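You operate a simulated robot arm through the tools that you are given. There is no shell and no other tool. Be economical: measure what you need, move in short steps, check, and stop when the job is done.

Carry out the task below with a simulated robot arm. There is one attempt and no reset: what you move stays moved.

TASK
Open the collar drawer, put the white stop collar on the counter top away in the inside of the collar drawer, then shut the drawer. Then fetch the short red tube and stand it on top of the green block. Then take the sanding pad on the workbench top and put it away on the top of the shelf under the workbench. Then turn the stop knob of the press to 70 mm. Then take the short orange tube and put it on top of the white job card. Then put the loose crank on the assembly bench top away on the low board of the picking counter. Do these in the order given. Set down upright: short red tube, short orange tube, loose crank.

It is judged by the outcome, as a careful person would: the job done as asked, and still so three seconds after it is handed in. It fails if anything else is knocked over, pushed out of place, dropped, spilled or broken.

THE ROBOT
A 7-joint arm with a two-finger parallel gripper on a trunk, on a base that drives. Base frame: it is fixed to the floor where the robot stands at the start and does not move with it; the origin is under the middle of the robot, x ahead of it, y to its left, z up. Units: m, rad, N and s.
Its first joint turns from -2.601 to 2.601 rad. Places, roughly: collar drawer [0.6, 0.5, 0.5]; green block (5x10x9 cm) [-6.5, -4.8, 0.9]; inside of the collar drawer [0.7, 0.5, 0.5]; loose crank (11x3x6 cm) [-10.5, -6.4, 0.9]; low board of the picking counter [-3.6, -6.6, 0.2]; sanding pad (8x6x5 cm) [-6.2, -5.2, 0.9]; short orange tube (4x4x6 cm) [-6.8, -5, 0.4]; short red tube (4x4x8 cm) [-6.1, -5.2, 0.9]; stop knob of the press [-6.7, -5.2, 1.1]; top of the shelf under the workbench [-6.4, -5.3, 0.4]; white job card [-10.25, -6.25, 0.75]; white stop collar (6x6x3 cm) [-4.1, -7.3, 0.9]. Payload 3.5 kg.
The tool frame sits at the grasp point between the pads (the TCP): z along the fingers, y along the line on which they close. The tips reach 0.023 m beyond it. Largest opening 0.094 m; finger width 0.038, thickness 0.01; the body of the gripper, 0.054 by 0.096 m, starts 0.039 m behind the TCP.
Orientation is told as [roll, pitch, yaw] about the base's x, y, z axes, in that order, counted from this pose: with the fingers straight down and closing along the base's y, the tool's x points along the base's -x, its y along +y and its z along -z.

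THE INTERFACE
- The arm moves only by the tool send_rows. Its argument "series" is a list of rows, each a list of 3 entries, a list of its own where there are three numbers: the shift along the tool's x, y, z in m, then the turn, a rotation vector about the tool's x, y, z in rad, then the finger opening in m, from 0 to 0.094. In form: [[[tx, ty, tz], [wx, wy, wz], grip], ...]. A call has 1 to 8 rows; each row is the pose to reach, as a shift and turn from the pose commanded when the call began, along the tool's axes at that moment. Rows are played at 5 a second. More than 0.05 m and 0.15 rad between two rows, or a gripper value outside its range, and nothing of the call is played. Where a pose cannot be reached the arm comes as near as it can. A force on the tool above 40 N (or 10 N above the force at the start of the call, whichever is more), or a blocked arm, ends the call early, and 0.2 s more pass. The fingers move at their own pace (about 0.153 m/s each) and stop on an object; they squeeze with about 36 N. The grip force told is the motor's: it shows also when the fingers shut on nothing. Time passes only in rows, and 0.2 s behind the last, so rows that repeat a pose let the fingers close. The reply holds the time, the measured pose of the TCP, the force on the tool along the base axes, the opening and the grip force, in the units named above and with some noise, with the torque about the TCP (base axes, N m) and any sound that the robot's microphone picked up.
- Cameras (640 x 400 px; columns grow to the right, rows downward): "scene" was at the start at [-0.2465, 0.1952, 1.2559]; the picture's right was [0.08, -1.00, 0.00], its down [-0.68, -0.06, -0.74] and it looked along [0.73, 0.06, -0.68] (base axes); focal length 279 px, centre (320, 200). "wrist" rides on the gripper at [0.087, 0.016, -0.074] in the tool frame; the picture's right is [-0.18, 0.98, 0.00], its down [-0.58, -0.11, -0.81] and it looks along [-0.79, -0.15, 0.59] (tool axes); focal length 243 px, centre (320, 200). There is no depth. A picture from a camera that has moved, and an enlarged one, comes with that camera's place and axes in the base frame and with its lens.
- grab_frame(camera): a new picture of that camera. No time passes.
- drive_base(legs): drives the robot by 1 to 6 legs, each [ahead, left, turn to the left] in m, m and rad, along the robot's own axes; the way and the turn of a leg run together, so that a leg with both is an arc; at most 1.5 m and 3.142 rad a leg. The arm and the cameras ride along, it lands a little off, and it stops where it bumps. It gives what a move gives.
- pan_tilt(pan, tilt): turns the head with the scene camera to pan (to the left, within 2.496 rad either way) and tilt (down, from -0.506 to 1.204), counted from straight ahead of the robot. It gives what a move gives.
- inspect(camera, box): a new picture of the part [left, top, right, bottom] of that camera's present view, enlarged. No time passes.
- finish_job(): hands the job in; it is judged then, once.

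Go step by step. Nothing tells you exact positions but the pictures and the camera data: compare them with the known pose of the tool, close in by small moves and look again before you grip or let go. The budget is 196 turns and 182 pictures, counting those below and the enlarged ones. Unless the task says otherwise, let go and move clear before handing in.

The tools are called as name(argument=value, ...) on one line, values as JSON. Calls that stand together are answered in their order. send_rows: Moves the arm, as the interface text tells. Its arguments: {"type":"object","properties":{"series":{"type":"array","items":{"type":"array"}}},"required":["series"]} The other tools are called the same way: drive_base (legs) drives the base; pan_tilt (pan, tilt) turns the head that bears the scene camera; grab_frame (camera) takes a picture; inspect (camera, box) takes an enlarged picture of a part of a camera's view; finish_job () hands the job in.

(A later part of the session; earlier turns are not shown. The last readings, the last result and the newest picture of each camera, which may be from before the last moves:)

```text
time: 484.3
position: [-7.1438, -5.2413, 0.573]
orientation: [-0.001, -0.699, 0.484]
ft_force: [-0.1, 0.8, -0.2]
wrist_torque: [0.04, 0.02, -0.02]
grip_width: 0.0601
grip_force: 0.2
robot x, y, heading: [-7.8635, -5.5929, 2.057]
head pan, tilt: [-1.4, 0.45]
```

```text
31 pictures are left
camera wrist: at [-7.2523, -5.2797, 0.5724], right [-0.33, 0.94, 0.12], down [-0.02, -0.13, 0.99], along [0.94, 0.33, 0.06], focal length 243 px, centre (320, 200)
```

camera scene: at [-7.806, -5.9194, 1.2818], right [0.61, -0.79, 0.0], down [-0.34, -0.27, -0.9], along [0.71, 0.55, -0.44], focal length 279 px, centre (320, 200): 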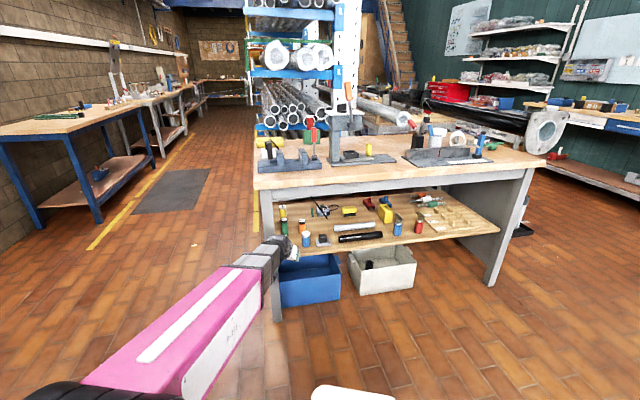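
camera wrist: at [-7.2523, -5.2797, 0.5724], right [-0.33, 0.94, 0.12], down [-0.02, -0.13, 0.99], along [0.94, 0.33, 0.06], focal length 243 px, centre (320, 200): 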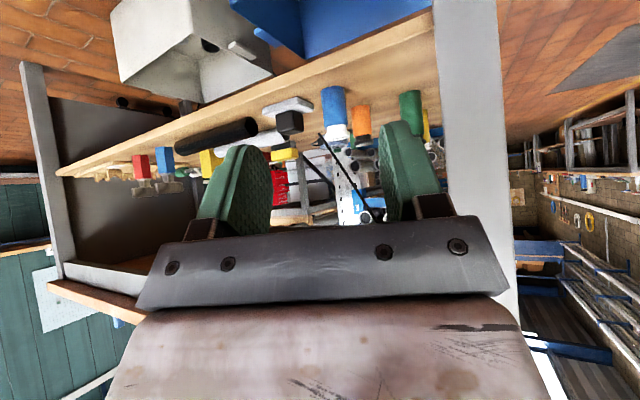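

The wrist view shows blue, orange, green and yellow tubes; orange is at n≈8.243, r≈-1.793. I'll offset slightly left to pass the blue tube, drop to z 0.52, and slide in under the bench apron.

send_rows(series=[[[0.011, 0.023, 0.0135], [0, 0, 0], 0.06], [[0.022, 0.046, 0.027], [0, 0, 0], 0.06], [[0.034, 0.07, 0.0405], [0, 0, 0], 0.06]])

drive_base(legs=[[0, -0.24, 0]])

grab_frame(camera="wrist")

inspect(camera="scene", box=[210, 150, 370, 290])

```text
time: 485.1
position: [-7.176, -5.1785, 0.516]
orientation: [-0.001, -0.7, 0.483]
ft_force: [-0.6, 0.1, 0.1]
wrist_torque: [-0.01, 0.01, 0.0]
grip_width: 0.0598
grip_force: 0.1
robot x, y, heading: [-7.8668, -5.5935, 2.056]
head pan, tilt: [-1.4, 0.45]
```

```text
time: 486.4
position: [-7.073, -5.1242, 0.5158]
orientation: [-0.007, -0.683, 0.494]
ft_force: [-0.9, -1.0, 1.7]
wrist_torque: [0.06, -0.02, 0.06]
grip_width: 0.0598
grip_force: 0.1
robot x, y, heading: [-7.7537, -5.533, 2.06]
head pan, tilt: [-1.4, 0.45]
stopped in leg 1: the force on the tool passed its limit at 120 N (the readings are from after the stop); the commanded pose is now the measured one
```

```text
30 pictures are left
camera wrist: at [-7.1813, -5.1635, 0.5191], right [-0.34, 0.94, 0.11], down [0.0, -0.12, 0.99], along [0.94, 0.33, 0.04], focal length 243 px, centre (320, 200)
```

wrist: 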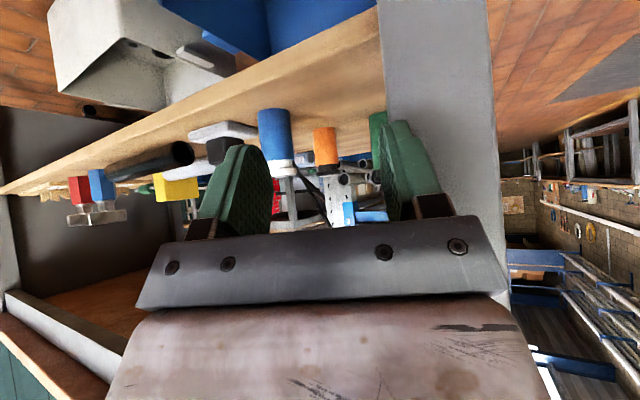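

```text
2.86 times, centred on (290, 220) of scene
camera zoom: at [-7.695, -5.8606, 1.2818], right [0.61, -0.79, 0.0], down [-0.34, -0.27, -0.9], along [0.71, 0.55, -0.44], focal length 798 px, centre (406, 143)
```

zoom: 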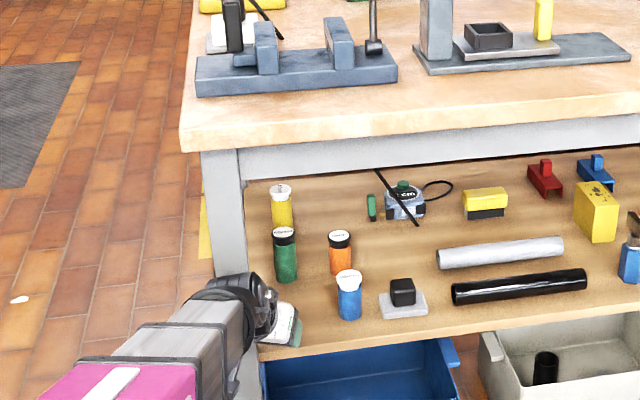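

The hand bumped the bench leg (I stopped there). I'll back out and re-approach on a line further from the leg, at about 13° instead of 20°.

drive_base(legs=[[0, 0.2, 0], [0, 0, 0.128], [-0.165, -0.04, 0]])

grab_frame(camera="scene")

```text
time: 489.7
position: [-7.1738, -5.2452, 0.5168]
orientation: [-0.01, -0.683, 0.626]
ft_force: [0.3, 0.6, -0.1]
wrist_torque: [0.01, -0.03, -0.02]
grip_width: 0.06
grip_force: 0.1
robot x, y, heading: [-7.7965, -5.7444, 2.19]
head pan, tilt: [-1.4, 0.45]
```

```text
28 pictures are left
camera scene: at [-7.6939, -6.0575, 1.2818], right [0.71, -0.7, 0.0], down [-0.31, -0.31, -0.9], along [0.63, 0.64, -0.44], focal length 279 px, centre (320, 200)
```

scene: 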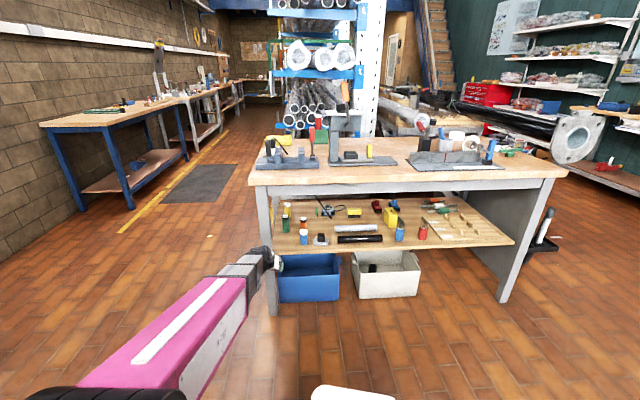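

Red tube still stands; the line is right now (lateral offset -2.8 cm). Sliding in 0.36 m.

drive_base(legs=[[0, -0.36, 0]])

grab_frame(camera="wrist")

```text
time: 492.0
position: [-6.8698, -5.0341, 0.5167]
orientation: [-0.009, -0.685, 0.618]
ft_force: [0.3, -0.2, 0.6]
wrist_torque: [-0.01, 0.01, -0.02]
grip_width: 0.0598
grip_force: 0.0
robot x, y, heading: [-7.4983, -5.5269, 2.187]
head pan, tilt: [-1.4, 0.45]
```

```text
27 pictures are left
camera wrist: at [-6.9731, -5.0876, 0.519], right [-0.45, 0.89, 0.11], down [0.01, -0.12, 0.99], along [0.89, 0.45, 0.04], focal length 243 px, centre (320, 200)
```

wrist: 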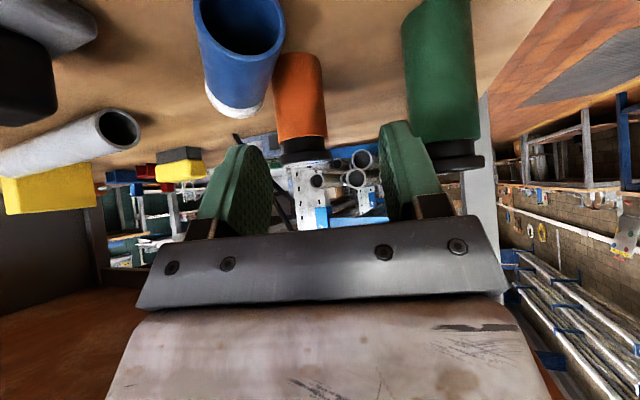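

The blue tube looks wrong in this view. I'll check with the scene camera.

inspect(camera="scene", box=[250, 170, 400, 280])

```text
3.64 times, centred on (325, 225) of scene
camera zoom: at [-7.395, -5.8442, 1.2818], right [0.71, -0.71, 0.0], down [-0.31, -0.31, -0.9], along [0.64, 0.64, -0.44], focal length 1016 px, centre (302, 109)
```

zoom: 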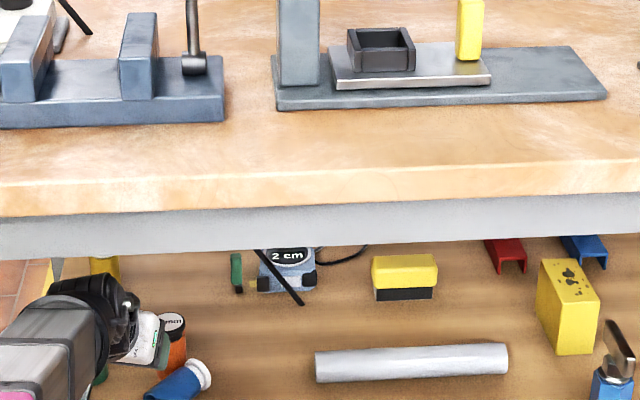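

The blue tube has been tipped over; I'll stand it back up later. The orange tube is still upright at (-6.80, -5.007), so I'll take it now with a narrow opening.

send_rows(series=[[[-0.028, -0.009, 0.023], [0, 0, 0], 0.05], [[-0.0562, -0.018, 0.046], [0, 0, 0], 0.05], [[-0.0562, -0.018, 0.046], [0, 0, 0], 0.05]])

grab_frame(camera="wrist")

```text
time: 492.8
position: [-6.7995, -5.0097, 0.5154]
orientation: [-0.008, -0.684, 0.621]
ft_force: [0.1, -0.7, -0.4]
wrist_torque: [0.02, 0.01, -0.02]
grip_width: 0.05
grip_force: 0.0
robot x, y, heading: [-7.4956, -5.5287, 2.188]
head pan, tilt: [-1.4, 0.45]
```

```text
25 pictures are left
camera wrist: at [-6.9023, -5.062, 0.5174], right [-0.45, 0.89, 0.11], down [0.01, -0.12, 0.99], along [0.89, 0.45, 0.04], focal length 243 px, centre (320, 200)
```

wrist: 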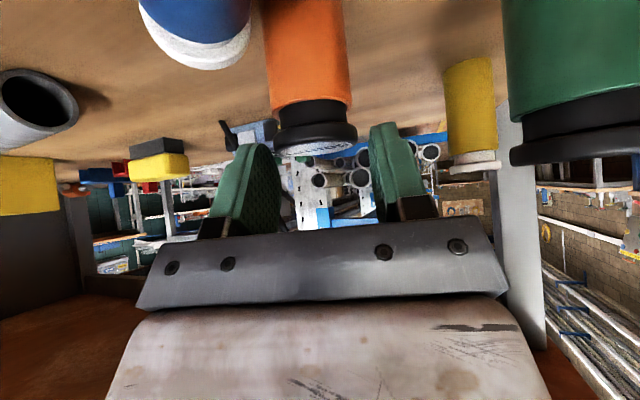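

send_rows(series=[[[0.0116, -0.004, 0.0142], [0, 0, 0], 0.05], [[0.0232, -0.004, 0.0284], [0, 0, 0], 0.05], [[0.0348, -0.004, 0.0426], [0, 0, 0], 0.05], [[0.0348, -0.004, 0.0426], [0, 0, 0], 0.03], [[0.0348, -0.004, 0.0426], [0, 0, 0], 0.02], [[0.0348, -0.004, 0.0426], [0, 0, 0], 0.02]])

grab_frame(camera="wrist")

```text
time: 493.6
position: [-6.7944, -5.0088, 0.473]
orientation: [-0.016, -0.704, 0.631]
ft_force: [0.2, 0.5, 13.2]
wrist_torque: [-0.45, -0.12, 0.02]
grip_width: 0.0496
grip_force: 0.1
robot x, y, heading: [-7.4978, -5.5279, 2.185]
head pan, tilt: [-1.4, 0.45]
stopped in row 3: the force on the tool passed its limit at 60 N (the readings are from after the stop); the commanded pose is now the measured one
```

```text
24 pictures are left
camera wrist: at [-6.8976, -5.0632, 0.4725], right [-0.46, 0.88, 0.11], down [-0.01, -0.12, 0.99], along [0.89, 0.46, 0.06], focal length 243 px, centre (320, 200)
```

wrist: 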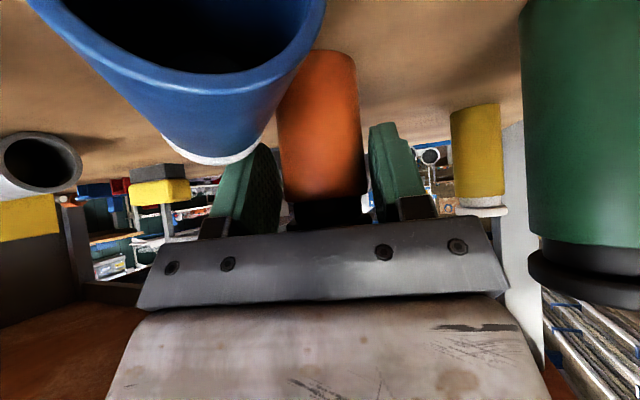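

Stopped by light contact (finger on the lying blue tube), but the orange tube is between the fingers with ~3 cm overlap. I'll close here.

send_rows(series=[[[0, 0, 0], [0, 0, 0], 0.035], [[0, 0, 0], [0, 0, 0], 0.02], [[0, 0, 0], [0, 0, 0], 0.02], [[0, 0, 0], [0, 0, 0], 0.02]])

send_rows(series=[[[-0.012, 0.0, -0.0152], [0, 0, 0], 0.02], [[-0.024, 0.0, -0.0305], [0, 0, 0], 0.02]])

grab_frame(camera="wrist")

```text
time: 494.6
position: [-6.7946, -5.0086, 0.4718]
orientation: [-0.014, -0.701, 0.629]
ft_force: [4.2, 3.0, 16.8]
wrist_torque: [-0.06, -0.26, 0.05]
grip_width: 0.0391
grip_force: 35.7
robot x, y, heading: [-7.4972, -5.5296, 2.182]
head pan, tilt: [-1.4, 0.45]
```

```text
time: 495.2
position: [-6.7967, -5.0104, 0.5093]
orientation: [-0.014, -0.699, 0.629]
ft_force: [-0.5, -0.4, -0.7]
wrist_torque: [0.0, 0.01, -0.01]
grip_width: 0.0392
grip_force: 36.0
robot x, y, heading: [-7.496, -5.526, 2.185]
head pan, tilt: [-1.4, 0.45]
```

```text
23 pictures are left
camera wrist: at [-6.8983, -5.0649, 0.5098], right [-0.46, 0.88, 0.11], down [0.0, -0.12, 0.99], along [0.89, 0.45, 0.06], focal length 243 px, centre (320, 200)
```

wrist: 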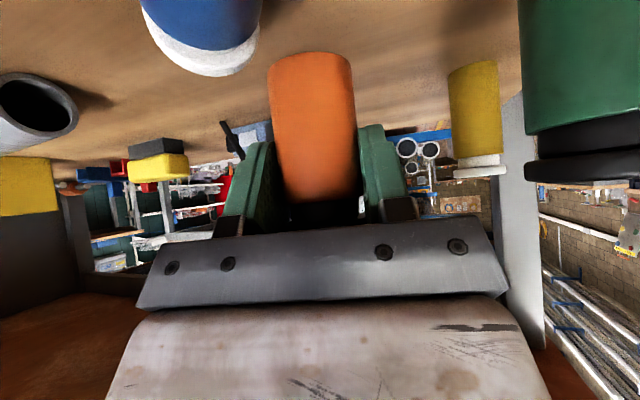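

Orange is held and lifted. Backing out along the same line.

send_rows(series=[[[-0.008, 0.01, -0.0093], [0, 0, 0], 0.02]])

drive_base(legs=[[0, 0.5, 0]])

inspect(camera="scene", box=[230, 90, 430, 280])

```text
time: 495.6
position: [-6.8017, -5.0034, 0.52]
orientation: [-0.016, -0.7, 0.63]
ft_force: [0.2, 0.0, -1.2]
wrist_torque: [0.0, 0.0, 0.03]
grip_width: 0.039
grip_force: 35.8
robot x, y, heading: [-7.495, -5.53, 2.181]
head pan, tilt: [-1.4, 0.45]
```

```text
time: 498.6
position: [-7.2181, -5.2792, 0.5207]
orientation: [-0.015, -0.699, 0.654]
ft_force: [0.0, -0.5, -1.3]
wrist_torque: [0.0, 0.02, -0.02]
grip_width: 0.0388
grip_force: 35.6
robot x, y, heading: [-7.901, -5.8185, 2.211]
head pan, tilt: [-1.4, 0.45]
```

```text
2.11 times, centred on (330, 185) of scene
camera zoom: at [-7.7921, -6.1342, 1.2818], right [0.72, -0.69, 0.0], down [-0.3, -0.31, -0.9], along [0.62, 0.65, -0.44], focal length 588 px, centre (299, 232)
```

zoom: 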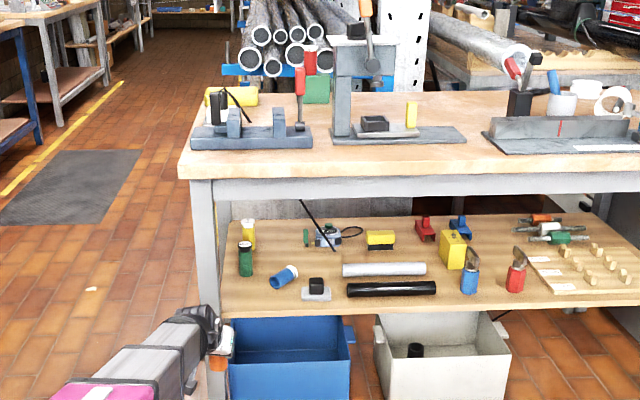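

Orange is out; blue lies on the shelf for now. I'll raise the arm and drive to the assembly bench (n≈11.5, r≈-3.6).

send_rows(series=[[[-0.03, 0, -0.0356], [0, 0, 0], 0.02], [[-0.06, 0, -0.0712], [0, 0, 0], 0.02], [[-0.09, 0, -0.107], [0, 0, 0], 0.02], [[-0.12, 0, -0.1425], [0, 0, 0], 0.02], [[-0.15, 0, -0.178], [0, 0, 0], 0.02], [[-0.18, 0, -0.2138], [0, 0, 0], 0.02], [[-0.21, 0, -0.2494], [0, 0, 0], 0.02], [[-0.24, 0, -0.285], [0, 0, 0], 0.02]])

drive_base(legs=[[-0.3, 0.5, 0], [0, 0, 1.78], [1.0, 0, 0]])

pan_tilt(pan=-1.0, tilt=0.4)

grab_frame(camera="scene")

```text
time: 500.4
position: [-7.2211, -5.2761, 0.8922]
orientation: [-0.014, -0.699, 0.654]
ft_force: [0.3, 0.4, -0.9]
wrist_torque: [0.04, -0.02, 0.01]
grip_width: 0.0391
grip_force: 36.0
robot x, y, heading: [-7.8991, -5.8172, 2.206]
head pan, tilt: [-1.4, 0.45]
```

```text
time: 512.7
position: [-9.4745, -6.5462, 0.893]
orientation: [-0.014, -0.7, 2.433]
ft_force: [0.5, -0.1, -1.5]
wrist_torque: [-0.01, 0.01, 0.0]
grip_width: 0.0387
grip_force: 36.3
robot x, y, heading: [-8.7997, -7.0965, -2.293]
head pan, tilt: [-1.4, 0.45]
```

```text
time: 513.6
position: [-9.4736, -6.5458, 0.8925]
orientation: [-0.013, -0.7, 2.433]
ft_force: [0.1, 0.6, -1.6]
wrist_torque: [-0.01, 0.0, -0.01]
grip_width: 0.0387
grip_force: 36.0
robot x, y, heading: [-8.8003, -7.0976, -2.291]
head pan, tilt: [-1.0, 0.4]
```

```text
21 pictures are left
camera scene: at [-8.5298, -6.9633, 1.2865], right [0.15, 0.99, 0.0], down [0.38, -0.06, -0.92], along [-0.91, 0.14, -0.39], focal length 279 px, centre (320, 200)
```

scene: 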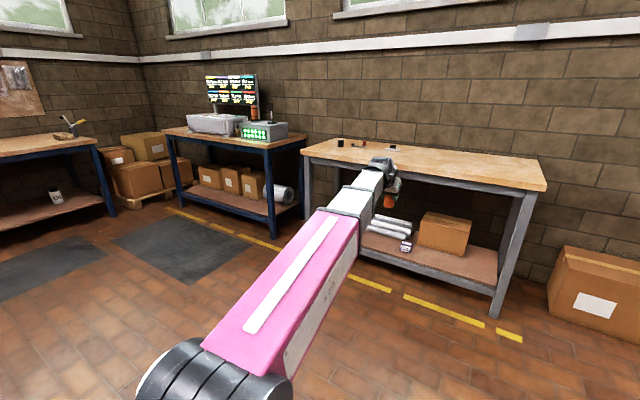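

inspect(camera="scene", box=[310, 120, 450, 200])

```text
4.57 times, centred on (380, 160) of scene
camera zoom: at [-8.5298, -6.9633, 1.2865], right [0.15, 0.99, 0.0], down [0.38, -0.06, -0.92], along [-0.91, 0.14, -0.39], focal length 1277 px, centre (46, 383)
```

zoom: 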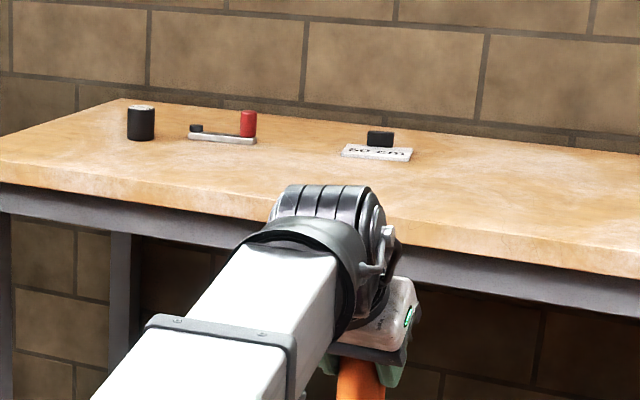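

The bench top is about z 0.85; I see the crank (flat bar with red handle) and a white card with printing and a small black block. I'll raise the arm and move closer.

send_rows(series=[[[-0.03, 0, -0.0356], [0, 0, 0], 0.02], [[-0.06, 0, -0.0712], [0, 0, 0], 0.02], [[-0.085, 0, -0.1], [0, 0, 0], 0.02]])

drive_base(legs=[[0.34, 0, 0], [0, -0.8, 0]])

grab_frame(camera="wrist")

pan_tilt(pan=-1.35, tilt=0.5)

grab_frame(camera="scene")

```text
time: 514.4
position: [-9.475, -6.5446, 1.026]
orientation: [-0.014, -0.698, 2.432]
ft_force: [-0.6, 0.3, -0.7]
wrist_torque: [-0.02, 0.01, 0.0]
grip_width: 0.0385
grip_force: 36.0
robot x, y, heading: [-8.7992, -7.0965, -2.3]
head pan, tilt: [-1.0, 0.4]
```

```text
time: 520.5
position: [-10.287, -6.2697, 1.0266]
orientation: [-0.014, -0.702, 2.416]
ft_force: [0.1, 0.2, 0.1]
wrist_torque: [-0.01, -0.01, -0.05]
grip_width: 0.0388
grip_force: 35.8
robot x, y, heading: [-9.6196, -6.8354, -2.307]
head pan, tilt: [-1.0, 0.4]
```

```text
19 pictures are left
camera wrist: at [-10.2133, -6.3586, 1.0263], right [-0.76, -0.64, 0.11], down [0.12, 0.02, 0.99], along [-0.63, 0.77, 0.06], focal length 243 px, centre (320, 200)
```

wrist: 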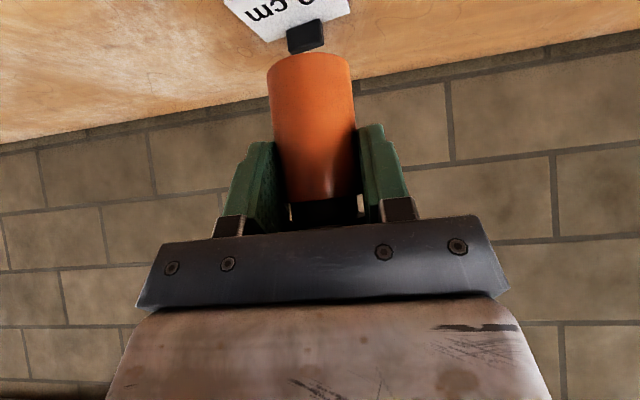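

```text
time: 521.4
position: [-10.2875, -6.2691, 1.0258]
orientation: [-0.014, -0.699, 2.418]
ft_force: [0.0, 0.8, -0.5]
wrist_torque: [0.04, 0.03, 0.0]
grip_width: 0.0386
grip_force: 36.5
robot x, y, heading: [-9.6195, -6.8324, -2.308]
head pan, tilt: [-1.349, 0.499]
```

```text
18 pictures are left
camera scene: at [-9.3359, -6.6742, 1.2774], right [0.49, 0.87, 0.0], down [0.42, -0.24, -0.88], along [-0.76, 0.43, -0.48], focal length 279 px, centre (320, 200)
```

scene: 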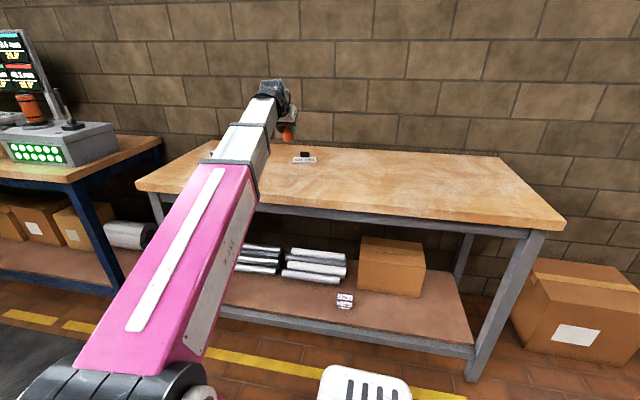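

inspect(camera="scene", box=[265, 125, 345, 180])

```text
7.27 times, centred on (305, 152) of scene
camera zoom: at [-9.3359, -6.6742, 1.2774], right [0.49, 0.87, 0.0], down [0.42, -0.24, -0.88], along [-0.76, 0.43, -0.48], focal length 2031 px, centre (429, 546)
```

zoom: 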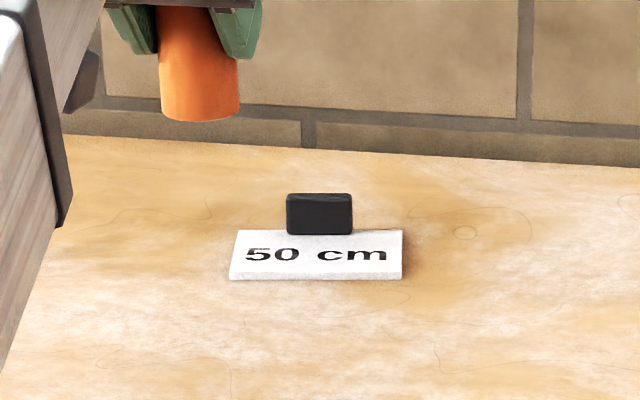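

The card (10×6 cm, "50 cm") is centred at about (-10.338, -6.182) with a small black block at its back edge. I'll move the tube over its free area and lower.

send_rows(series=[[[-0.0236, -0.011, 0.0199], [0, 0, 0], 0.02], [[-0.0472, -0.022, 0.0397], [0, 0, 0], 0.02], [[-0.0708, -0.033, 0.0596], [0, 0, 0], 0.02], [[-0.0515, -0.033, 0.0826], [0, 0, 0], 0.02], [[-0.0322, -0.033, 0.1056], [0, 0, 0], 0.02], [[-0.0128, -0.033, 0.1285], [0, 0, 0], 0.02]])

inspect(camera="scene", box=[265, 125, 345, 180])

```text
time: 522.8
position: [-10.332, -6.1835, 0.9358]
orientation: [-0.014, -0.701, 2.418]
ft_force: [0.8, 0.0, -1.9]
wrist_torque: [-0.02, -0.01, 0.0]
grip_width: 0.0384
grip_force: 35.9
robot x, y, heading: [-9.623, -6.8333, -2.314]
head pan, tilt: [-1.349, 0.499]
```

```text
7.27 times, centred on (305, 152) of scene
camera zoom: at [-9.3359, -6.6741, 1.2774], right [0.5, 0.87, 0.0], down [0.42, -0.24, -0.88], along [-0.76, 0.43, -0.48], focal length 2031 px, centre (429, 546)
```

zoom: 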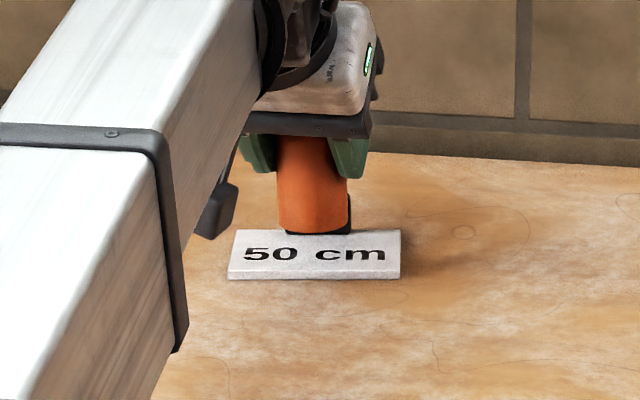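

Good alignment. Lowering the last 2 cm gently.

send_rows(series=[[[0.0052, 0, 0.0061], [0, 0, 0], 0.02], [[0.0097, 0, 0.0115], [0, 0, 0], 0.02], [[0.0122, 0, 0.0145], [0, 0, 0], 0.02], [[0.0142, 0, 0.0168], [0, 0, 0], 0.02], [[0.0161, 0, 0.0191], [0, 0, 0], 0.02], [[0.018, 0, 0.0214], [0, 0, 0], 0.02], [[0.02, 0, 0.0237], [0, 0, 0], 0.02]])

inspect(camera="scene", box=[265, 125, 345, 180])

```text
time: 524.4
position: [-10.3333, -6.1825, 0.9063]
orientation: [-0.014, -0.706, 2.416]
ft_force: [1.4, -0.3, 22.1]
wrist_torque: [-0.01, 0.22, -0.02]
grip_width: 0.0385
grip_force: 36.0
robot x, y, heading: [-9.6189, -6.8326, -2.31]
head pan, tilt: [-1.349, 0.499]
```

```text
7.27 times, centred on (305, 152) of scene
camera zoom: at [-9.3353, -6.6746, 1.2773], right [0.5, 0.87, 0.0], down [0.42, -0.24, -0.88], along [-0.76, 0.43, -0.48], focal length 2031 px, centre (429, 546)
```

zoom: 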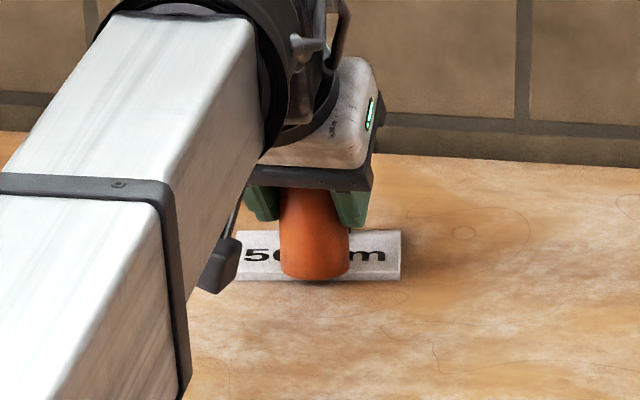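

It is just inside the card's front edge; I'll nudge it back 9 mm, set it down, release and withdraw.

send_rows(series=[[[-0.0032, 0, -0.0038], [0, 0, 0], 0.02], [[-0.0101, 0, 0.002], [0, 0, 0], 0.02], [[-0.0075, 0, 0.0051], [0, 0, 0], 0.02], [[-0.0069, 0, 0.0058], [0, 0, 0], 0.02]])

send_rows(series=[[[0, 0, 0], [0, 0, 0], 0.05], [[0, 0, 0], [0, 0, 0], 0.065], [[0, 0, -0.02], [0, 0, 0], 0.065], [[0, 0, -0.06], [0, 0, 0], 0.065], [[0, 0, -0.1], [0, 0, 0], 0.065], [[0, 0, -0.14], [0, 0, 0], 0.065]])

inspect(camera="scene", box=[205, 110, 365, 210])

```text
time: 525.4
position: [-10.3395, -6.1772, 0.9068]
orientation: [-0.013, -0.704, 2.417]
ft_force: [-2.9, 0.1, 20.9]
wrist_torque: [0.06, 0.36, -0.01]
grip_width: 0.0387
grip_force: 36.3
robot x, y, heading: [-9.625, -6.832, -2.311]
head pan, tilt: [-1.349, 0.499]
```

```text
time: 526.8
position: [-10.2701, -6.2382, 1.0114]
orientation: [-0.013, -0.699, 2.417]
ft_force: [0.2, 0.4, -0.1]
wrist_torque: [-0.02, -0.01, 0.01]
grip_width: 0.0652
grip_force: 0.0
robot x, y, heading: [-9.6185, -6.8344, -2.314]
head pan, tilt: [-1.349, 0.499]
```

```text
4.00 times, centred on (285, 160) of scene
camera zoom: at [-9.3359, -6.6742, 1.2774], right [0.5, 0.87, 0.0], down [0.42, -0.24, -0.88], along [-0.76, 0.43, -0.48], focal length 1117 px, centre (460, 360)
```

zoom: 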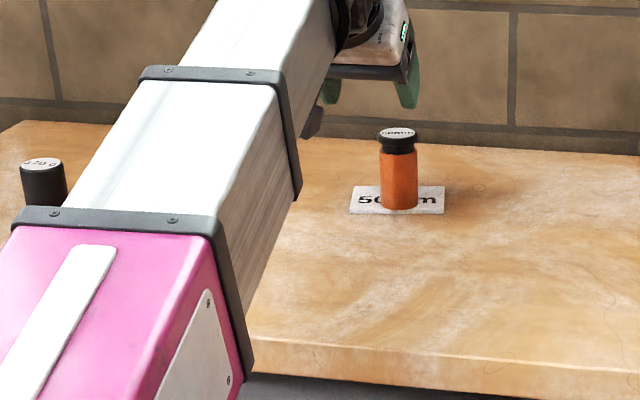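

The orange tube stands upright on the card. Next the crank: its red handle is near (-10.476, -6.339). I'll drive 0.21 m along the bench and look.

drive_base(legs=[[0.21, 0, 0]])

grab_frame(camera="wrist")

```text
time: 528.4
position: [-10.4125, -6.3929, 1.01]
orientation: [-0.017, -0.7, 2.422]
ft_force: [-0.3, 1.2, 0.4]
wrist_torque: [0.0, -0.01, 0.0]
grip_width: 0.0652
grip_force: 0.0
robot x, y, heading: [-9.7578, -6.986, -2.314]
head pan, tilt: [-1.349, 0.499]
```

```text
13 pictures are left
camera wrist: at [-10.3386, -6.4815, 1.0107], right [-0.76, -0.64, 0.11], down [0.12, 0.02, 0.99], along [-0.64, 0.77, 0.06], focal length 243 px, centre (320, 200)
```

wrist: 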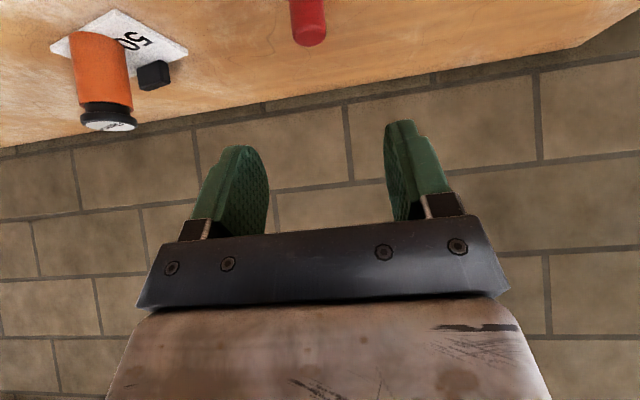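

send_rows(series=[[[0.0006, -0.0023, 0.034], [0, 0, 0], 0.065], [[0.0012, -0.0046, 0.068], [0, 0, 0], 0.065], [[0.0018, -0.007, 0.103], [0, 0, 0], 0.065]])

grab_frame(camera="wrist")

```text
time: 529.2
position: [-10.4569, -6.3424, 0.9297]
orientation: [-0.014, -0.7, 2.422]
ft_force: [0.6, -0.1, -0.7]
wrist_torque: [-0.01, 0.01, 0.0]
grip_width: 0.065
grip_force: 0.0
robot x, y, heading: [-9.761, -6.9844, -2.311]
head pan, tilt: [-1.349, 0.499]
```

```text
12 pictures are left
camera wrist: at [-10.3838, -6.4312, 0.93], right [-0.76, -0.64, 0.11], down [0.12, 0.02, 0.99], along [-0.64, 0.77, 0.06], focal length 243 px, centre (320, 200)
```

wrist: 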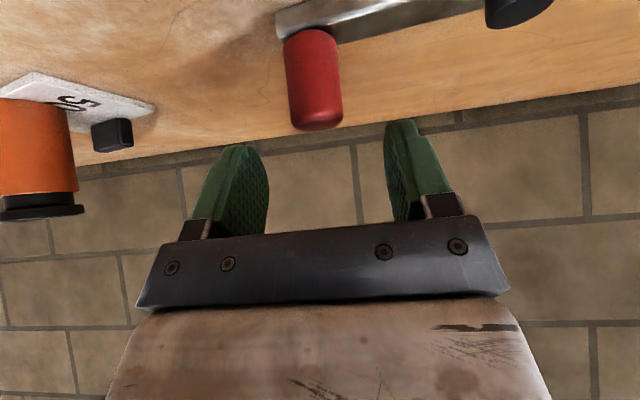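

Well centred. I'll lower 4 cm, close on the handle, and lift.

send_rows(series=[[[0.0132, -0.002, 0.0157], [0, 0, 0], 0.065], [[0.0258, -0.002, 0.0306], [0, 0, 0], 0.065], [[0.0258, -0.002, 0.0306], [0, 0, 0], 0.03], [[0.0258, -0.002, 0.0306], [0, 0, 0], 0.01], [[0.0258, -0.002, 0.0306], [0, 0, 0], 0.01]])

send_rows(series=[[[-0.0193, 0, -0.023], [0, 0, 0], 0.01], [[-0.0386, 0, -0.046], [0, 0, 0], 0.01], [[-0.058, 0, -0.069], [0, 0, 0], 0.01], [[-0.0773, 0, -0.0918], [0, 0, 0], 0.01], [[-0.0966, 0, -0.1148], [0, 0, 0], 0.01]])

grab_frame(camera="wrist")

```text
time: 530.4
position: [-10.4554, -6.3414, 0.8903]
orientation: [-0.012, -0.701, 2.419]
ft_force: [-0.4, 0.8, 8.3]
wrist_torque: [-0.72, 0.58, -0.12]
grip_width: 0.0249
grip_force: 36.4
robot x, y, heading: [-9.7594, -6.9859, -2.307]
head pan, tilt: [-1.349, 0.499]
```

```text
time: 531.6
position: [-10.4548, -6.3445, 1.0395]
orientation: [-0.014, -0.701, 2.424]
ft_force: [-1.2, -0.2, -0.7]
wrist_torque: [0.04, -0.05, -0.04]
grip_width: 0.0244
grip_force: 36.1
robot x, y, heading: [-9.7634, -6.9862, -2.31]
head pan, tilt: [-1.349, 0.499]
```

```text
11 pictures are left
camera wrist: at [-10.3804, -6.4338, 1.0403], right [-0.76, -0.64, 0.11], down [0.12, 0.02, 0.99], along [-0.64, 0.77, 0.06], focal length 243 px, centre (320, 200)
```

wrist: 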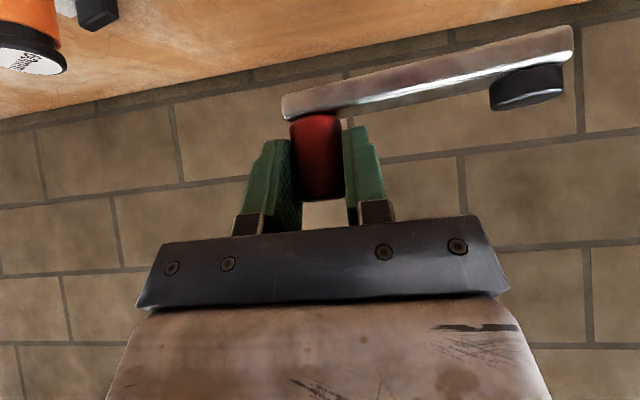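

The crank is held by its handle. I'll leave the bench, lower and retract the arm in open space, and turn round toward the picking counter.

drive_base(legs=[[0, 1.1, 0]])

send_rows(series=[[[0.0409, 0, 0.0199], [0, 0, 0], 0.01], [[0.0818, 0, 0.0398], [0, 0, 0], 0.01], [[0.1227, 0, 0.0597], [0, 0, 0], 0.01], [[0.1636, 0, 0.0796], [0, 0, 0], 0.01], [[0.2045, 0, 0.0995], [0, 0, 0], 0.01], [[0.2454, 0, 0.1194], [0, 0, 0], 0.01], [[0.2863, 0, 0.1393], [0, 0, 0], 0.01]])

send_rows(series=[[[0.0409, 0, 0.0199], [0, 0, 0], 0.01], [[0.0818, 0, 0.0398], [0, 0, 0], 0.01], [[0.1227, 0, 0.0597], [0, 0, 0], 0.01], [[0.1636, 0, 0.0796], [0, 0, 0], 0.01], [[0.2045, 0, 0.0995], [0, 0, 0], 0.01], [[0.2454, 0, 0.1194], [0, 0, 0], 0.01]])

drive_base(legs=[[0, 0, 3.14], [1.3, -1.0, 0], [1.3, -1.0, 0]])

```text
time: 537.2
position: [-9.6258, -7.0686, 1.0392]
orientation: [-0.015, -0.699, 2.372]
ft_force: [-0.5, -1.1, -0.9]
wrist_torque: [0.01, -0.03, 0.01]
grip_width: 0.0236
grip_force: 36.1
robot x, y, heading: [-8.9625, -7.7463, -2.354]
head pan, tilt: [-1.349, 0.499]
```

```text
time: 538.8
position: [-9.5298, -7.1636, 0.7482]
orientation: [-0.014, -0.699, 2.374]
ft_force: [0.4, -0.2, -0.7]
wrist_torque: [0.02, 0.0, 0.02]
grip_width: 0.0234
grip_force: 35.8
robot x, y, heading: [-8.9658, -7.7434, -2.358]
head pan, tilt: [-1.349, 0.499]
```

```text
time: 540.2
position: [-9.4515, -7.232, 0.503]
orientation: [-0.014, -0.701, 2.374]
ft_force: [-0.2, 1.1, -1.2]
wrist_torque: [-0.04, -0.03, 0.02]
grip_width: 0.0234
grip_force: 36.0
robot x, y, heading: [-8.9608, -7.7389, -2.351]
head pan, tilt: [-1.349, 0.499]
```

```text
refused: leg 2 is longer than a leg can be; nothing moved
```

drive_base(legs=[[0, 0, 3.14], [0, 0, 0.06], [0.8, -0.69, 0], [0.8, -0.69, 0], [0.8, -0.69, 0]])

```text
time: 563.7
position: [-5.2595, -7.7072, 0.5035]
orientation: [-0.013, -0.701, -0.663]
ft_force: [0.8, -0.6, -0.6]
wrist_torque: [-0.05, -0.02, 0.0]
grip_width: 0.0233
grip_force: 36.5
robot x, y, heading: [-5.7986, -7.2486, 0.89]
head pan, tilt: [-1.349, 0.499]
```

drive_base(legs=[[0, 0, -0.041], [1.3, 0, 0], [0.58, 0, 0]])

pan_tilt(pan=-1.2, tilt=0.6)

grab_frame(camera="scene")

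```text
time: 573.5
position: [-4.0564, -6.3276, 0.5038]
orientation: [-0.014, -0.7, -0.711]
ft_force: [-0.6, -0.6, -1.0]
wrist_torque: [-0.02, 0.02, 0.03]
grip_width: 0.0234
grip_force: 36.2
robot x, y, heading: [-4.5747, -5.8425, 0.844]
head pan, tilt: [-1.349, 0.499]
```

```text
time: 574.2
position: [-4.0559, -6.3282, 0.5047]
orientation: [-0.013, -0.699, -0.71]
ft_force: [0.3, 0.9, -1.6]
wrist_torque: [-0.05, -0.04, -0.01]
grip_width: 0.0235
grip_force: 36.3
robot x, y, heading: [-4.5697, -5.844, 0.844]
head pan, tilt: [-1.201, 0.6]
```

```text
10 pictures are left
camera scene: at [-4.8524, -5.9986, 1.2683], right [-0.35, -0.94, 0.0], down [-0.53, 0.2, -0.83], along [0.77, -0.29, -0.56], focal length 279 px, centre (320, 200)
```

scene: 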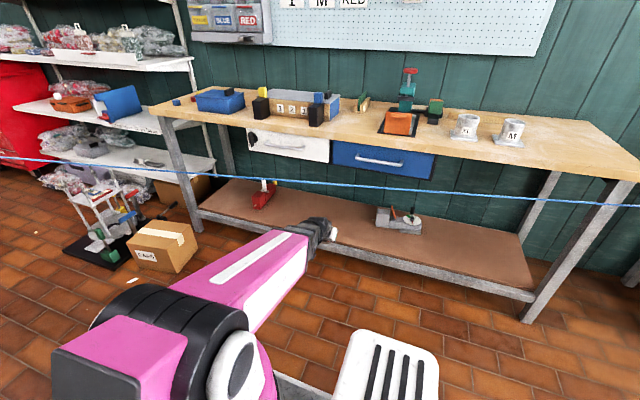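

The counter's low board has a free stretch between the red tool and the grey one. I'll lower the crank to just above board level and slide in.

send_rows(series=[[[0.0234, 0, 0.0278], [0, 0, 0], 0.01], [[0.0467, 0, 0.0555], [0, 0, 0], 0.01], [[0.07, 0, 0.0833], [0, 0, 0], 0.01], [[0.0934, 0, 0.111], [0, 0, 0], 0.01]])

drive_base(legs=[[0, -0.2, 0]])

grab_frame(camera="wrist")

```text
time: 575.2
position: [-4.0594, -6.3278, 0.3593]
orientation: [-0.015, -0.702, -0.71]
ft_force: [-0.2, -0.4, -0.6]
wrist_torque: [-0.01, 0.0, 0.01]
grip_width: 0.0232
grip_force: 36.4
robot x, y, heading: [-4.5713, -5.8469, 0.845]
head pan, tilt: [-1.201, 0.6]
```

```text
time: 576.8
position: [-3.9037, -6.4615, 0.3605]
orientation: [-0.015, -0.699, -0.705]
ft_force: [-0.2, -0.5, -1.0]
wrist_torque: [-0.03, -0.02, -0.03]
grip_width: 0.0231
grip_force: 36.1
robot x, y, heading: [-4.4202, -5.984, 0.854]
head pan, tilt: [-1.201, 0.6]
```

```text
9 pictures are left
camera wrist: at [-3.9797, -6.3741, 0.3604], right [0.75, 0.65, 0.11], down [-0.12, -0.02, 0.99], along [0.65, -0.76, 0.06], focal length 243 px, centre (320, 200)
```

wrist: 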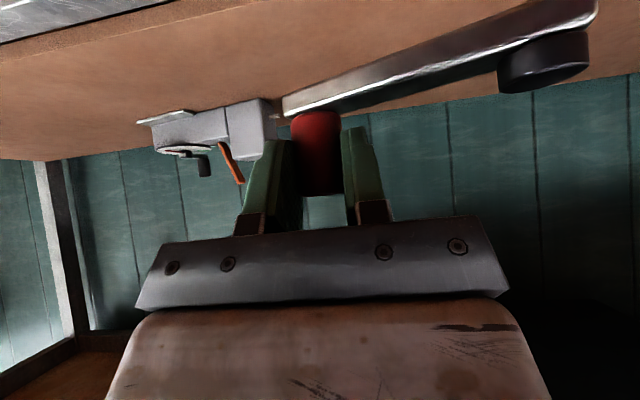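

The bar droops about 10° in the grip. I'll level it with a small roll, slide in another 12 cm, and lower.

send_rows(series=[[[0, 0, 0], [-0.065, 0, 0.055], 0.01], [[0, 0, 0], [-0.13, 0, 0.11], 0.01], [[0, 0, 0], [-0.13, 0, 0.11], 0.01]])

drive_base(legs=[[0, -0.13, 0]])

grab_frame(camera="wrist")

```text
time: 577.6
position: [-3.9025, -6.4601, 0.3597]
orientation: [0.208, -0.689, -0.85]
ft_force: [-0.3, 0.0, -1.5]
wrist_torque: [-0.04, 0.04, -0.02]
grip_width: 0.0238
grip_force: 35.9
robot x, y, heading: [-4.4198, -5.9823, 0.851]
head pan, tilt: [-1.201, 0.6]
```

```text
time: 578.9
position: [-3.8038, -6.5474, 0.3601]
orientation: [0.208, -0.69, -0.85]
ft_force: [-0.3, -0.3, -1.0]
wrist_torque: [-0.03, 0.04, 0.02]
grip_width: 0.0235
grip_force: 36.1
robot x, y, heading: [-4.3238, -6.0679, 0.851]
head pan, tilt: [-1.201, 0.6]
```

```text
8 pictures are left
camera wrist: at [-3.881, -6.4614, 0.363], right [0.73, 0.63, 0.27], down [-0.23, -0.15, 0.96], along [0.64, -0.76, 0.03], focal length 243 px, centre (320, 200)
```

wrist: 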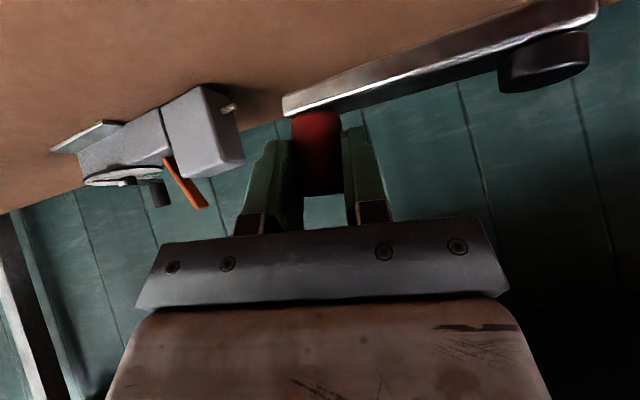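

Level now and parallel to the board. Lowering until it touches.

send_rows(series=[[[0.0127, -0.0034, 0.0151], [0, 0, 0], 0.01], [[0.0254, -0.0068, 0.0302], [0, 0, 0], 0.01], [[0.033, -0.0088, 0.0392], [0, 0, 0], 0.01], [[0.0381, -0.0101, 0.0452], [0, 0, 0], 0.01], [[0.0419, -0.0112, 0.0498], [0, 0, 0], 0.01], [[0.0457, -0.0122, 0.0543], [0, 0, 0], 0.01], [[0.0495, -0.0132, 0.0588], [0, 0, 0], 0.01], [[0.0533, -0.0142, 0.0633], [0, 0, 0], 0.01]])

grab_frame(camera="wrist")

```text
time: 580.7
position: [-3.8058, -6.5468, 0.2764]
orientation: [0.207, -0.689, -0.85]
ft_force: [0.4, 0.2, -0.3]
wrist_torque: [-0.03, 0.02, 0.02]
grip_width: 0.0235
grip_force: 36.0
robot x, y, heading: [-4.3222, -6.0714, 0.848]
head pan, tilt: [-1.201, 0.6]
```

```text
7 pictures are left
camera wrist: at [-3.8814, -6.4612, 0.2783], right [0.73, 0.63, 0.27], down [-0.23, -0.15, 0.96], along [0.64, -0.76, 0.03], focal length 243 px, centre (320, 200)
```

wrist: 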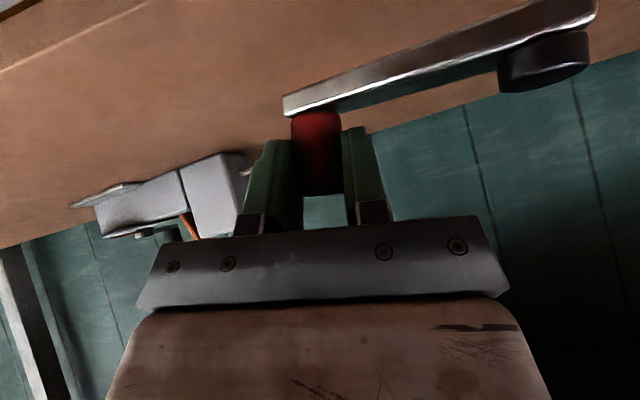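

send_rows(series=[[[0.0064, -0.0017, 0.0075], [0, 0, 0], 0.01], [[0.0127, -0.0034, 0.0151], [0, 0, 0], 0.01], [[0.0165, -0.0044, 0.0196], [0, 0, 0], 0.01], [[0.0203, -0.0054, 0.0241], [0, 0, 0], 0.01], [[0.0241, -0.0064, 0.0287], [0, 0, 0], 0.01], [[0.0279, -0.0074, 0.0332], [0, 0, 0], 0.01], [[0.0318, -0.0085, 0.0377], [0, 0, 0], 0.01], [[0.0356, -0.0095, 0.0422], [0, 0, 0], 0.01]])

```text
time: 582.0
position: [-3.8035, -6.5473, 0.2417]
orientation: [0.207, -0.695, -0.849]
ft_force: [2.1, 0.9, 8.3]
wrist_torque: [-0.01, -0.03, 0.02]
grip_width: 0.0236
grip_force: 35.4
robot x, y, heading: [-4.3228, -6.067, 0.853]
head pan, tilt: [-1.201, 0.6]
stopped in row 6: the force on the tool passed its limit at 47 N (the readings are from after the stop); the commanded pose is now the measured one
```

Contact (board z≈0.20). I'll open and withdraw along the tool axis.

send_rows(series=[[[0, 0, 0], [0, 0, 0], 0.03], [[0, 0, 0], [0, 0, 0], 0.05], [[0, 0, 0], [0, 0, 0], 0.06], [[0, 0, -0.03], [0, 0, 0], 0.06], [[0, 0, -0.07], [0, 0, 0], 0.06], [[0, 0, -0.11], [0, 0, 0], 0.06]])

drive_base(legs=[[0, 0.3, 0]])

inspect(camera="scene", box=[220, 150, 460, 300])

```text
time: 583.4
position: [-3.8656, -6.5128, 0.3264]
orientation: [0.208, -0.696, -0.85]
ft_force: [0.6, -0.3, -0.1]
wrist_torque: [0.01, 0.01, 0.0]
grip_width: 0.0601
grip_force: 0.1
robot x, y, heading: [-4.323, -6.0677, 0.851]
head pan, tilt: [-1.201, 0.6]
```

```text
time: 585.4
position: [-4.0881, -6.3104, 0.3263]
orientation: [0.207, -0.695, -0.84]
ft_force: [-0.1, -0.2, 1.0]
wrist_torque: [-0.02, 0.0, -0.01]
grip_width: 0.0597
grip_force: 0.0
robot x, y, heading: [-4.5537, -5.8699, 0.859]
head pan, tilt: [-1.201, 0.6]
```

```text
2.67 times, centred on (340, 225) of scene
camera zoom: at [-4.8251, -6.0273, 1.2683], right [-0.34, -0.94, 0.0], down [-0.53, 0.19, -0.83], along [0.78, -0.28, -0.56], focal length 745 px, centre (267, 133)
```

zoom: 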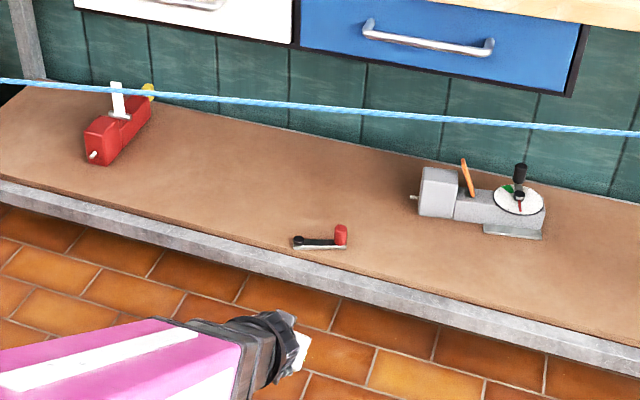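

The crank stands upright on the low board, released. Now I'll go back and right the blue tube on the workbench shelf. First drive there and re-pose the arm in open space.

drive_base(legs=[[-1.3, 0, 0], [-0.75, 0, 0], [0, 0, 1.56]])

send_rows(series=[[[-0.0433, 0.0054, -0.0049], [0.0186, 0, -0.0157], 0.06], [[-0.0866, 0.0109, -0.0097], [0.0371, 0, -0.0314], 0.06], [[-0.1299, 0.0163, -0.0146], [0.0557, 0, -0.0471], 0.06], [[-0.1731, 0.0217, -0.0194], [0.0743, 0, -0.0629], 0.06], [[-0.2164, 0.0271, -0.0243], [0.0929, 0, -0.0786], 0.06], [[-0.2597, 0.0326, -0.0291], [0.1114, 0, -0.0943], 0.06], [[-0.303, 0.038, -0.034], [0.13, 0, -0.11], 0.06]])

send_rows(series=[[[0, 0, 0], [0, 0.149, 0], 0.06], [[0, 0, 0], [0, 0.298, 0], 0.06], [[0, 0, 0], [0, 0.447, 0], 0.06], [[0, 0, 0], [0, 0.596, 0], 0.06], [[0, 0, 0], [0, 0.745, 0], 0.06], [[0, 0, 0], [0, 0.894, 0], 0.06], [[0, 0, 0], [0, 1.043, 0], 0.06]])

```text
time: 599.5
position: [-5.4912, -6.9546, 0.3253]
orientation: [0.207, -0.696, 0.694]
ft_force: [-0.6, -0.1, 0.1]
wrist_torque: [-0.02, 0.02, 0.01]
grip_width: 0.0605
grip_force: 0.1
robot x, y, heading: [-5.9536, -7.4027, 2.392]
head pan, tilt: [-1.201, 0.6]
```

```text
time: 601.1
position: [-5.3506, -6.8019, 0.552]
orientation: [-0.016, -0.705, 0.837]
ft_force: [0.4, -0.4, 0.5]
wrist_torque: [0.0, -0.03, 0.02]
grip_width: 0.0598
grip_force: 0.0
robot x, y, heading: [-5.9493, -7.4006, 2.391]
head pan, tilt: [-1.201, 0.6]
```

```text
time: 602.7
position: [-5.3503, -6.7995, 0.5513]
orientation: [-0.012, 0.341, 0.822]
ft_force: [-0.6, 0.1, -0.5]
wrist_torque: [0.04, -0.01, -0.01]
grip_width: 0.0601
grip_force: 0.1
robot x, y, heading: [-5.9471, -7.3982, 2.394]
head pan, tilt: [-1.201, 0.6]
```

send_rows(series=[[[0, 0, 0], [-0.05, 0, 0.137], 0.06], [[0, 0, 0], [-0.1, 0, 0.274], 0.06], [[0, 0, 0], [-0.15, 0, 0.412], 0.06], [[0, 0, 0], [-0.2, 0, 0.549], 0.06], [[0, 0, 0], [-0.25, 0, 0.686], 0.06]])

drive_base(legs=[[0, 0, 0.026], [1.5, 0, 0], [0.7, 0, 0]])

pan_tilt(pan=-1.3, tilt=0.5)

inspect(camera="scene", box=[230, 140, 430, 300])

```text
time: 603.9
position: [-5.3505, -6.7995, 0.5495]
orientation: [-0.001, 0.332, 0.092]
ft_force: [-0.1, 0.4, 0.1]
wrist_torque: [0.03, 0.04, 0.0]
grip_width: 0.0601
grip_force: 0.0
robot x, y, heading: [-5.95, -7.3975, 2.391]
head pan, tilt: [-1.201, 0.6]
```

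```text
time: 615.2
position: [-7.0546, -5.307, 0.5502]
orientation: [-0.002, 0.332, 0.151]
ft_force: [1.1, -0.2, 1.0]
wrist_torque: [0.0, -0.01, -0.01]
grip_width: 0.06
grip_force: 0.1
robot x, y, heading: [-7.6198, -5.9347, 2.447]
head pan, tilt: [-1.201, 0.6]
```

```text
time: 615.9
position: [-7.0538, -5.3071, 0.5504]
orientation: [-0.001, 0.334, 0.151]
ft_force: [0.4, -0.1, -1.1]
wrist_torque: [-0.01, 0.0, 0.05]
grip_width: 0.06
grip_force: 0.2
robot x, y, heading: [-7.6149, -5.9386, 2.447]
head pan, tilt: [-1.3, 0.499]
```

```text
2.50 times, centred on (330, 220) of scene
camera zoom: at [-7.4484, -6.2143, 1.2773], right [0.91, -0.41, 0.0], down [-0.2, -0.44, -0.88], along [0.36, 0.8, -0.48], focal length 698 px, centre (295, 150)
```

zoom: 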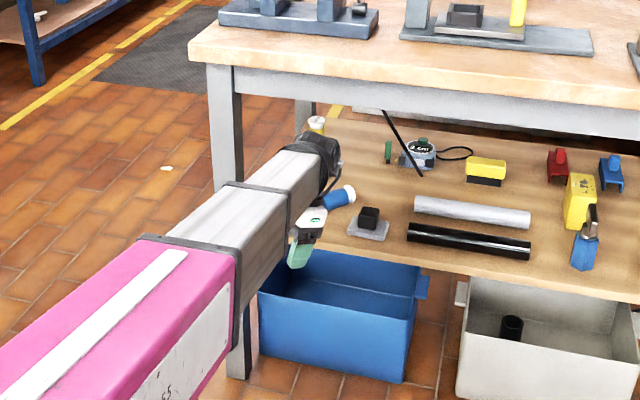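

Blue lies with its centre near (-6.835, -5.065). I'll lower to z 0.49 and slide in over it.

send_rows(series=[[[-0.0095, 0, 0.0274], [0, 0, 0], 0.07], [[-0.019, 0, 0.0548], [0, 0, 0], 0.07]])

drive_base(legs=[[-0.013, -0.31, 0]])

grab_frame(camera="wrist")

```text
time: 616.5
position: [-7.057, -5.3062, 0.4919]
orientation: [0.001, 0.334, 0.151]
ft_force: [-0.5, 1.0, -0.4]
wrist_torque: [0.0, 0.01, -0.02]
grip_width: 0.07
grip_force: 0.1
robot x, y, heading: [-7.6195, -5.9397, 2.445]
head pan, tilt: [-1.3, 0.499]
```

```text
time: 618.6
position: [-6.8375, -5.0816, 0.4921]
orientation: [-0.003, 0.333, 0.139]
ft_force: [-0.2, 0.2, 0.6]
wrist_torque: [0.0, 0.0, 0.02]
grip_width: 0.0701
grip_force: 0.1
robot x, y, heading: [-7.405, -5.7057, 2.437]
head pan, tilt: [-1.3, 0.499]
```

```text
4 pictures are left
camera wrist: at [-6.8966, -5.0741, 0.5904], right [0.04, 1.0, -0.06], down [0.82, 0.01, 0.57], along [0.57, -0.07, -0.82], focal length 243 px, centre (320, 200)
```

wrist: 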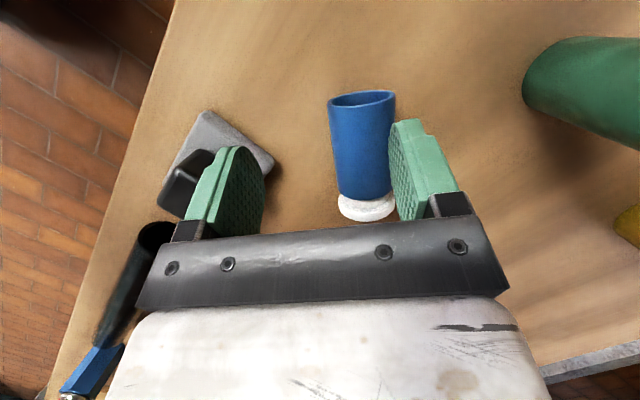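

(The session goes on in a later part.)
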